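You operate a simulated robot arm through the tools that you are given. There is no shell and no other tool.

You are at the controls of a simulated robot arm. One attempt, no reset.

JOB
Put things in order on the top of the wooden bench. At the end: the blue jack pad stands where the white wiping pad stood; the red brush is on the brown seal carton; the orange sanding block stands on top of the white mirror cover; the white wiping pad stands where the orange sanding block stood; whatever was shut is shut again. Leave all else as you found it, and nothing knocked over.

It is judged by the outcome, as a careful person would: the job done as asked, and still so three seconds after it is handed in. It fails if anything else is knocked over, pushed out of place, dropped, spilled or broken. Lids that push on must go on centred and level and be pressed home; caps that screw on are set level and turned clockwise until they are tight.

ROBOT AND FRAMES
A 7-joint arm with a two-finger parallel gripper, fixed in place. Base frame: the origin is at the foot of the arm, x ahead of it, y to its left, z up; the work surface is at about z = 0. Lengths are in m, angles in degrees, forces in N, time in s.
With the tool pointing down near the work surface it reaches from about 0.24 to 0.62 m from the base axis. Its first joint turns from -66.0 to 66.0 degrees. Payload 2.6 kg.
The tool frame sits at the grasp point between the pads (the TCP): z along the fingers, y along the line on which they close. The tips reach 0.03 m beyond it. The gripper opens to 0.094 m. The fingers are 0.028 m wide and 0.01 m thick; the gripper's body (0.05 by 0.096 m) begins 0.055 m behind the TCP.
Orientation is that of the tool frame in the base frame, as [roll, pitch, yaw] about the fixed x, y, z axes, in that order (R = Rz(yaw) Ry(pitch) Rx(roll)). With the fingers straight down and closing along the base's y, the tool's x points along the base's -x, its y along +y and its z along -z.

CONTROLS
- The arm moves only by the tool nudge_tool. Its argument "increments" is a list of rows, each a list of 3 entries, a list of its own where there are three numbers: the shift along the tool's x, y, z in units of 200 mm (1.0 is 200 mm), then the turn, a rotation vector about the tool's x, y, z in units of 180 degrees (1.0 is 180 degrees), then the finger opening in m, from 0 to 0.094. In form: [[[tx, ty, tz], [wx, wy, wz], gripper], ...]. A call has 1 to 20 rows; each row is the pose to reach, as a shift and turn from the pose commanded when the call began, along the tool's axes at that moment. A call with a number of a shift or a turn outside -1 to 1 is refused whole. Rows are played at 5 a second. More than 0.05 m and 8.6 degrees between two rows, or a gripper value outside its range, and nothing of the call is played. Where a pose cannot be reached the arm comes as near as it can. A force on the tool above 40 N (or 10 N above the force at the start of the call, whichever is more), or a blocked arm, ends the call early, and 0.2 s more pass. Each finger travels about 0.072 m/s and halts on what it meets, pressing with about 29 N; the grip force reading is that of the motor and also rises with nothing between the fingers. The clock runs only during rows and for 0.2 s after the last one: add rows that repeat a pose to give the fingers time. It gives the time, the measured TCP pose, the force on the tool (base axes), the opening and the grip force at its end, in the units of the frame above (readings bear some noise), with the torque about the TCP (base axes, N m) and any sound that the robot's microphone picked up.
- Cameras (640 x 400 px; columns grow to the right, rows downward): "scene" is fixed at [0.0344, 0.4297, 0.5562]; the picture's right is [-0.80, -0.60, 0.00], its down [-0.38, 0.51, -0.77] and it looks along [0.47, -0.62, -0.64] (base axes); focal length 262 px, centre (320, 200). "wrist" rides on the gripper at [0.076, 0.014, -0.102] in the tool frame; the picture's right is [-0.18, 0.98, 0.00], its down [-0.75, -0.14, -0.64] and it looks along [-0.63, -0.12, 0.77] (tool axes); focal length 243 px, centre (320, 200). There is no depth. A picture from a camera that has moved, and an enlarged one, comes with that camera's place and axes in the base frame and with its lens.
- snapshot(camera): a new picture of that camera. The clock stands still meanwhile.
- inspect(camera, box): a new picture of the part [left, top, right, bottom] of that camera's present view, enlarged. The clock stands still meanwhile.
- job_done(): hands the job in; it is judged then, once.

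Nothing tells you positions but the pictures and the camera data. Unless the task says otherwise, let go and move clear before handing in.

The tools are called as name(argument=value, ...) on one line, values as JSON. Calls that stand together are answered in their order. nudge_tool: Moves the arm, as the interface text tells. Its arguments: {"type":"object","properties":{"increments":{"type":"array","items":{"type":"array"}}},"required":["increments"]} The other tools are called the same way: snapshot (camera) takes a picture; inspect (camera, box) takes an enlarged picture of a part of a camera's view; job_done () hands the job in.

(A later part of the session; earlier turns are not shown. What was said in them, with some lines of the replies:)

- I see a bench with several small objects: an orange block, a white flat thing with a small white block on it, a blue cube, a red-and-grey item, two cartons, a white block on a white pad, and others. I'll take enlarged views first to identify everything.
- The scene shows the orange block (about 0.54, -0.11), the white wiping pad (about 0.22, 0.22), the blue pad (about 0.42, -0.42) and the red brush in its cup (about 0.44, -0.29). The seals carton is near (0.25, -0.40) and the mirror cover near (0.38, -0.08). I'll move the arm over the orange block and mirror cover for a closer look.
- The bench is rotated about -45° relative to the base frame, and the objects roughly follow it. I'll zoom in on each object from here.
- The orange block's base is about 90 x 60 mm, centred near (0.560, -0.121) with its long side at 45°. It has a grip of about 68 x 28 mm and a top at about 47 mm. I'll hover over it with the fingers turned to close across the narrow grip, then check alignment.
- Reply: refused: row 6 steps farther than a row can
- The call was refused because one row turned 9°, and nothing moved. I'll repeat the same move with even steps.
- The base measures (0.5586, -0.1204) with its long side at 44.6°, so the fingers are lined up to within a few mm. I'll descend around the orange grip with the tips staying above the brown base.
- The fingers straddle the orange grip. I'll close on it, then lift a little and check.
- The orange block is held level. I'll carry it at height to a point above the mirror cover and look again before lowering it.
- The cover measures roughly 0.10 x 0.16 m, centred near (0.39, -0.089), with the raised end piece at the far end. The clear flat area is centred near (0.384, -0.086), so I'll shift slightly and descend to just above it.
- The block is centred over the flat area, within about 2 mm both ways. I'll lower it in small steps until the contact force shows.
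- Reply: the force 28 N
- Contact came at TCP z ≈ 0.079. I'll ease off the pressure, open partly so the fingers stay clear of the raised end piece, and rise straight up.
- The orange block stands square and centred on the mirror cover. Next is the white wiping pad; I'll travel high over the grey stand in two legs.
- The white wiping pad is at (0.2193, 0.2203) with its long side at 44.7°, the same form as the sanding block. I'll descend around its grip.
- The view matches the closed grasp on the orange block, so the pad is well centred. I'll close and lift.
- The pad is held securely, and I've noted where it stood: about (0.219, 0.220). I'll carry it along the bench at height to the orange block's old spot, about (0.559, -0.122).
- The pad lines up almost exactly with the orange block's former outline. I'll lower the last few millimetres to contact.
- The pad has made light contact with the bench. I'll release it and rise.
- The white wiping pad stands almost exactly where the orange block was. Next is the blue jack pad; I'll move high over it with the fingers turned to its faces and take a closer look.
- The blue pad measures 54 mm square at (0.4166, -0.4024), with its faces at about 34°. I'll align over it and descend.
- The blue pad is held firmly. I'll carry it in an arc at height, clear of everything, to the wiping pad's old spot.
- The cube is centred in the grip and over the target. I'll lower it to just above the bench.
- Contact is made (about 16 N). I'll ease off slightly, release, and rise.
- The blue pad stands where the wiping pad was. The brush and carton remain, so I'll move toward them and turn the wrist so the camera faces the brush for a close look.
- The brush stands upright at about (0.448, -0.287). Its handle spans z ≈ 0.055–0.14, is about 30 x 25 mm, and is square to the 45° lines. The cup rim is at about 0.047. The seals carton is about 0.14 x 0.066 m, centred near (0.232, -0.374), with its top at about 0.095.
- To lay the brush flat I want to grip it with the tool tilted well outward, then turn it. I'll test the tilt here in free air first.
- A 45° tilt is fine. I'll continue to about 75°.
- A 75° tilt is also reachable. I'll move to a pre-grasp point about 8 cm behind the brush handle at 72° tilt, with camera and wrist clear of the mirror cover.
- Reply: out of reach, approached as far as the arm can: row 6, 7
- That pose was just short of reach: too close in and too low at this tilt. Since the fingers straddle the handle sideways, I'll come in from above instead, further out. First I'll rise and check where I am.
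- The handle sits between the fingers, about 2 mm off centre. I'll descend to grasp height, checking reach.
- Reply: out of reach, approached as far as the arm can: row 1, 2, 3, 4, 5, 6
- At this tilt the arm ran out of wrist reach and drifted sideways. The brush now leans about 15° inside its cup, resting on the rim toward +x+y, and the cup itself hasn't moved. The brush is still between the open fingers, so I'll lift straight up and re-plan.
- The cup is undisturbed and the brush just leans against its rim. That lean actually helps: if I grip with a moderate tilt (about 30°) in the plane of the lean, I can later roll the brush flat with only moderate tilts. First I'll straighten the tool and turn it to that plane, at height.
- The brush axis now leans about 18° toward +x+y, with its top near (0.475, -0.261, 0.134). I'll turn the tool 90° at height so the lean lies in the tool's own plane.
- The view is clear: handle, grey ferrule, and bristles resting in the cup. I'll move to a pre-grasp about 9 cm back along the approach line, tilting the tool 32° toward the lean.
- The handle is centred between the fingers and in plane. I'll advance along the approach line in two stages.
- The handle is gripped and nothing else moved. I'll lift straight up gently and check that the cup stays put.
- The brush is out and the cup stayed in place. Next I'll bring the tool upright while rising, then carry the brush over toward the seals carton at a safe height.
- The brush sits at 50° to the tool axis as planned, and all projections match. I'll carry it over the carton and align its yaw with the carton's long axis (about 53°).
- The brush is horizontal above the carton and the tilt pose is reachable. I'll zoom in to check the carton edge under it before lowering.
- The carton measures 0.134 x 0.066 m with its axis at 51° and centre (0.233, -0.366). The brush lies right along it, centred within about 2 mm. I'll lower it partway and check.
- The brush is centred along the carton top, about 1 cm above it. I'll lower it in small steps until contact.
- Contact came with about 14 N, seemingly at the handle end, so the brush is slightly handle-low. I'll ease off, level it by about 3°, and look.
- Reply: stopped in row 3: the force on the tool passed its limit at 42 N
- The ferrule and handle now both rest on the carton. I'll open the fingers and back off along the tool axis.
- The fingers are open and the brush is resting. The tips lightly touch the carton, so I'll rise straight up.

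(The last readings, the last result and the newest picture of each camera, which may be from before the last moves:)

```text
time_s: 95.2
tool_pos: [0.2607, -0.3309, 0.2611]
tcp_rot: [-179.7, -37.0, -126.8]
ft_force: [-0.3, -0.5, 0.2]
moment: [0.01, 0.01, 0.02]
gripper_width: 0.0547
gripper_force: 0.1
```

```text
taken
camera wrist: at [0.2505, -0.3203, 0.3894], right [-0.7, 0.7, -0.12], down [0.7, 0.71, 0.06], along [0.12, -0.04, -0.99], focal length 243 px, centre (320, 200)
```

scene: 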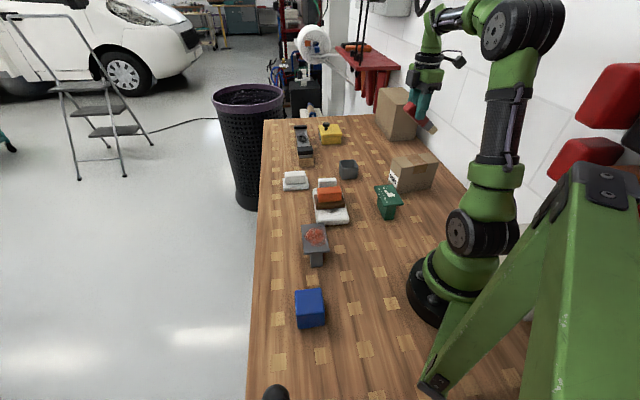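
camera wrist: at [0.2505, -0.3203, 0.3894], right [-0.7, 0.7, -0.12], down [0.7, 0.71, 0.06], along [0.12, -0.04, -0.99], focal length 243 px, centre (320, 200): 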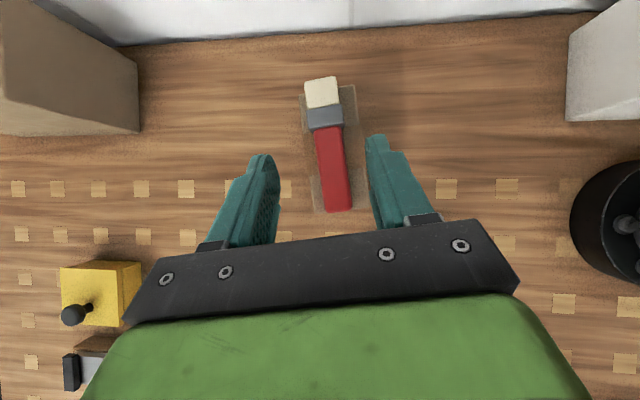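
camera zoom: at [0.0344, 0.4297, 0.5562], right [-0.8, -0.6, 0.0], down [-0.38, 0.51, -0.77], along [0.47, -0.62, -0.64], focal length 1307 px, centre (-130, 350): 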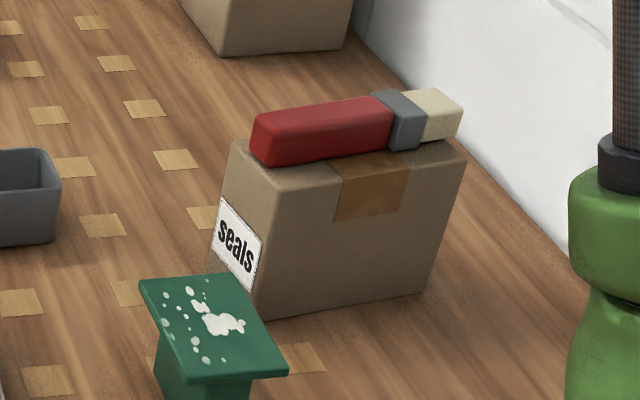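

The brush lies flat and centred on the seals carton. I'll straighten the tool, move clear to roughly the start pose, and do a final check of everything.

nudge_tool(increments=[[[0, 0, 0], [0, -0.041, 0], 0.055], [[0, 0, 0], [0, -0.082, 0], 0.055], [[0, 0, 0], [0, -0.123, 0], 0.055], [[0, 0, 0], [0, -0.164, 0], 0.055], [[0, 0, 0], [0, -0.2056, 0], 0.055], [[0, 0, 0], [0, -0.2056, 0], 0.055]])

nudge_tool(increments=[[[-0.08, 0.02, -0.1], [0, 0, 0.03], 0.07], [[-0.16, 0.04, -0.2], [0, 0, 0.06], 0.08], [[-0.25, 0.05, -0.3], [0, 0, 0.09], 0.094], [[-0.35, 0.05, -0.4], [0, 0, 0.12], 0.094], [[-0.45, 0.05, -0.5], [0, 0, 0.15], 0.094], [[-0.55, 0.05, -0.55], [0, 0, 0.18], 0.094], [[-0.65, 0.05, -0.55], [0, 0, 0.21], 0.094], [[-0.68, 0.05, -0.55], [0, 0, 0.24], 0.094], [[-0.68, 0.05, -0.55], [0, 0, 0.24], 0.094]])

snapshot(camera="scene")

snapshot(camera="wrist")

inspect(camera="scene", box=[260, 110, 380, 185])

inspect(camera="scene", box=[260, 165, 420, 265])

inspect(camera="scene", box=[375, 140, 455, 205])

```text
time_s: 96.6
tool_pos: [0.2608, -0.3298, 0.2621]
tcp_rot: [-179.8, 0.1, -126.6]
ft_force: [-0.1, 0.4, -0.6]
moment: [0.0, 0.0, -0.01]
gripper_width: 0.055
gripper_force: 0.1
```

```text
time_s: 98.6
tool_pos: [0.3328, -0.215, 0.3743]
tcp_rot: [-179.7, 0.2, -169.9]
ft_force: [0.2, -1.1, 0.1]
moment: [0.05, -0.01, 0.02]
gripper_width: 0.0942
gripper_force: 0.0
```

```text
taken
```

scene: 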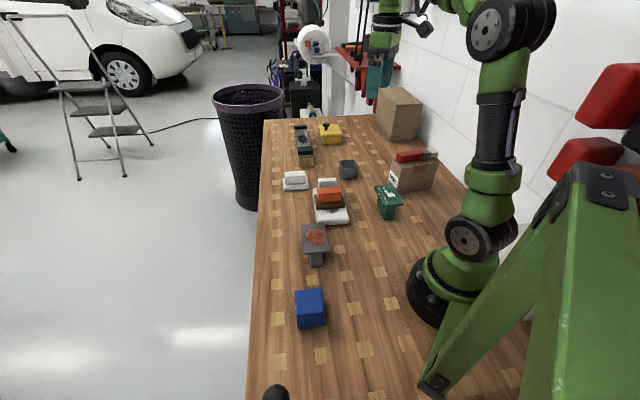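

```text
taken
camera wrist: at [0.2563, -0.2142, 0.4755], right [0.01, 1.0, 0.0], down [0.76, 0.0, 0.64], along [0.64, -0.01, -0.76], focal length 243 px, centre (320, 200)
```

wrist: 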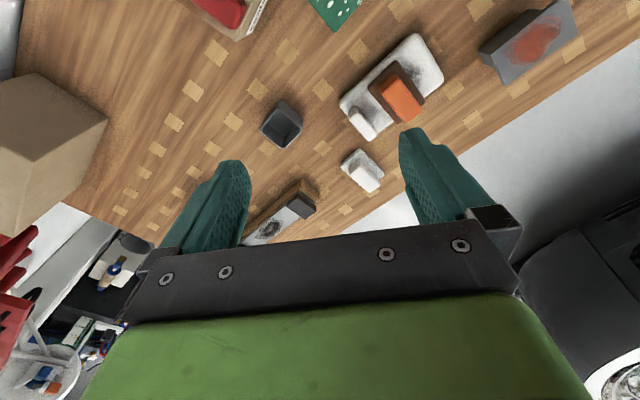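

```text
5.33 times, centred on (320, 148) of scene
camera zoom: at [0.0344, 0.4297, 0.5562], right [-0.8, -0.6, 0.0], down [-0.38, 0.51, -0.77], along [0.47, -0.62, -0.64], focal length 1394 px, centre (320, 480)
```

zoom: 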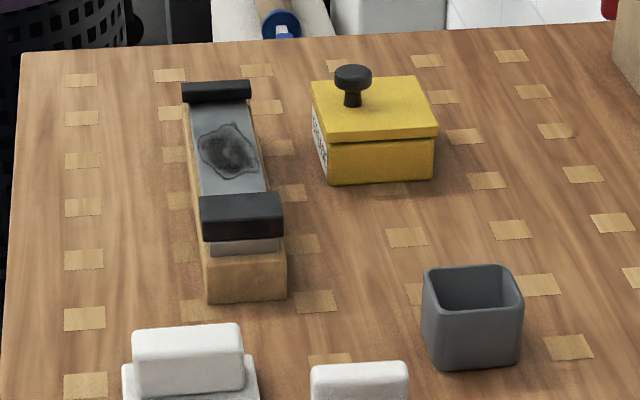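

```text
4.00 times, centred on (340, 215) of scene
camera zoom: at [0.0344, 0.4297, 0.5562], right [-0.8, -0.6, 0.0], down [-0.38, 0.51, -0.77], along [0.47, -0.62, -0.64], focal length 1046 px, centre (240, 140)
```

zoom: 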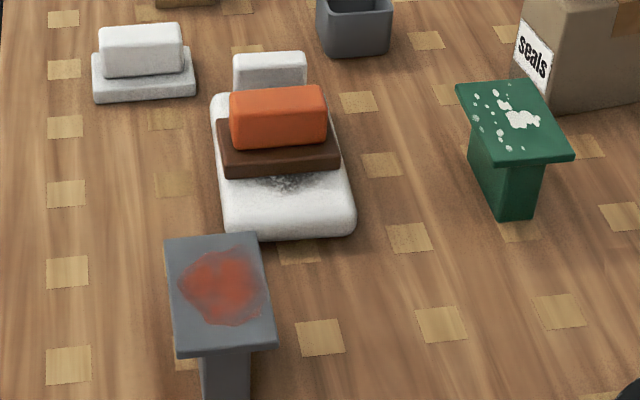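

```text
6.15 times, centred on (415, 172) of scene
camera zoom: at [0.0344, 0.4297, 0.5562], right [-0.8, -0.6, 0.0], down [-0.38, 0.51, -0.77], along [0.47, -0.62, -0.64], focal length 1609 px, centre (-265, 369)
```

zoom: 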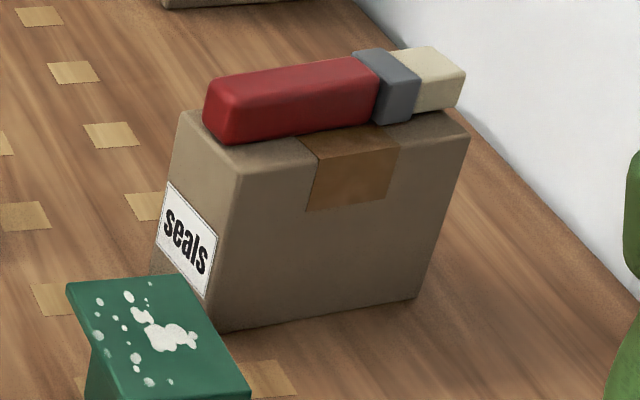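

Everything is where it should be. The orange block stands on the mirror cover, the wiping pad is in the orange block's old place, and the blue pad is in the wiping pad's old place. The brush lies flat on the seals carton. The cup, carton, stands, sander and shut yellow box match the first pictures, and the arm is clear, so I'm handing in.

job_done()

```text
The job is handed in.
```

The job is handed in, and all four moves were done as asked. The last pictures, taken just before hand-in with the arm clear, show:

- **Orange sanding block:** stands centred on the flat part of the white mirror cover.
- **White wiping pad:** stands in the orange block's old place, matching its outline to within a millimetre or two.
- **Blue jack pad:** stands upright where the wiping pad was, square to the bench.
- **Red brush:** lies along the top of the seals carton. The bristle end sticks out a few millimetres past the edge.
- **Everything else:** the brush cup, both cartons, the green and grey stands and the sander look the same as at the start. The yellow box was never opened and is still shut.

On my first try for the brush, the arm ran out of reach and pushed the brush over, so it leaned about 18° inside its cup. The cup did not move, and I took the brush out from that lean. While laying it down, one lowering step briefly pressed on the carton at 42 N and stopped itself. The carton did not shift.
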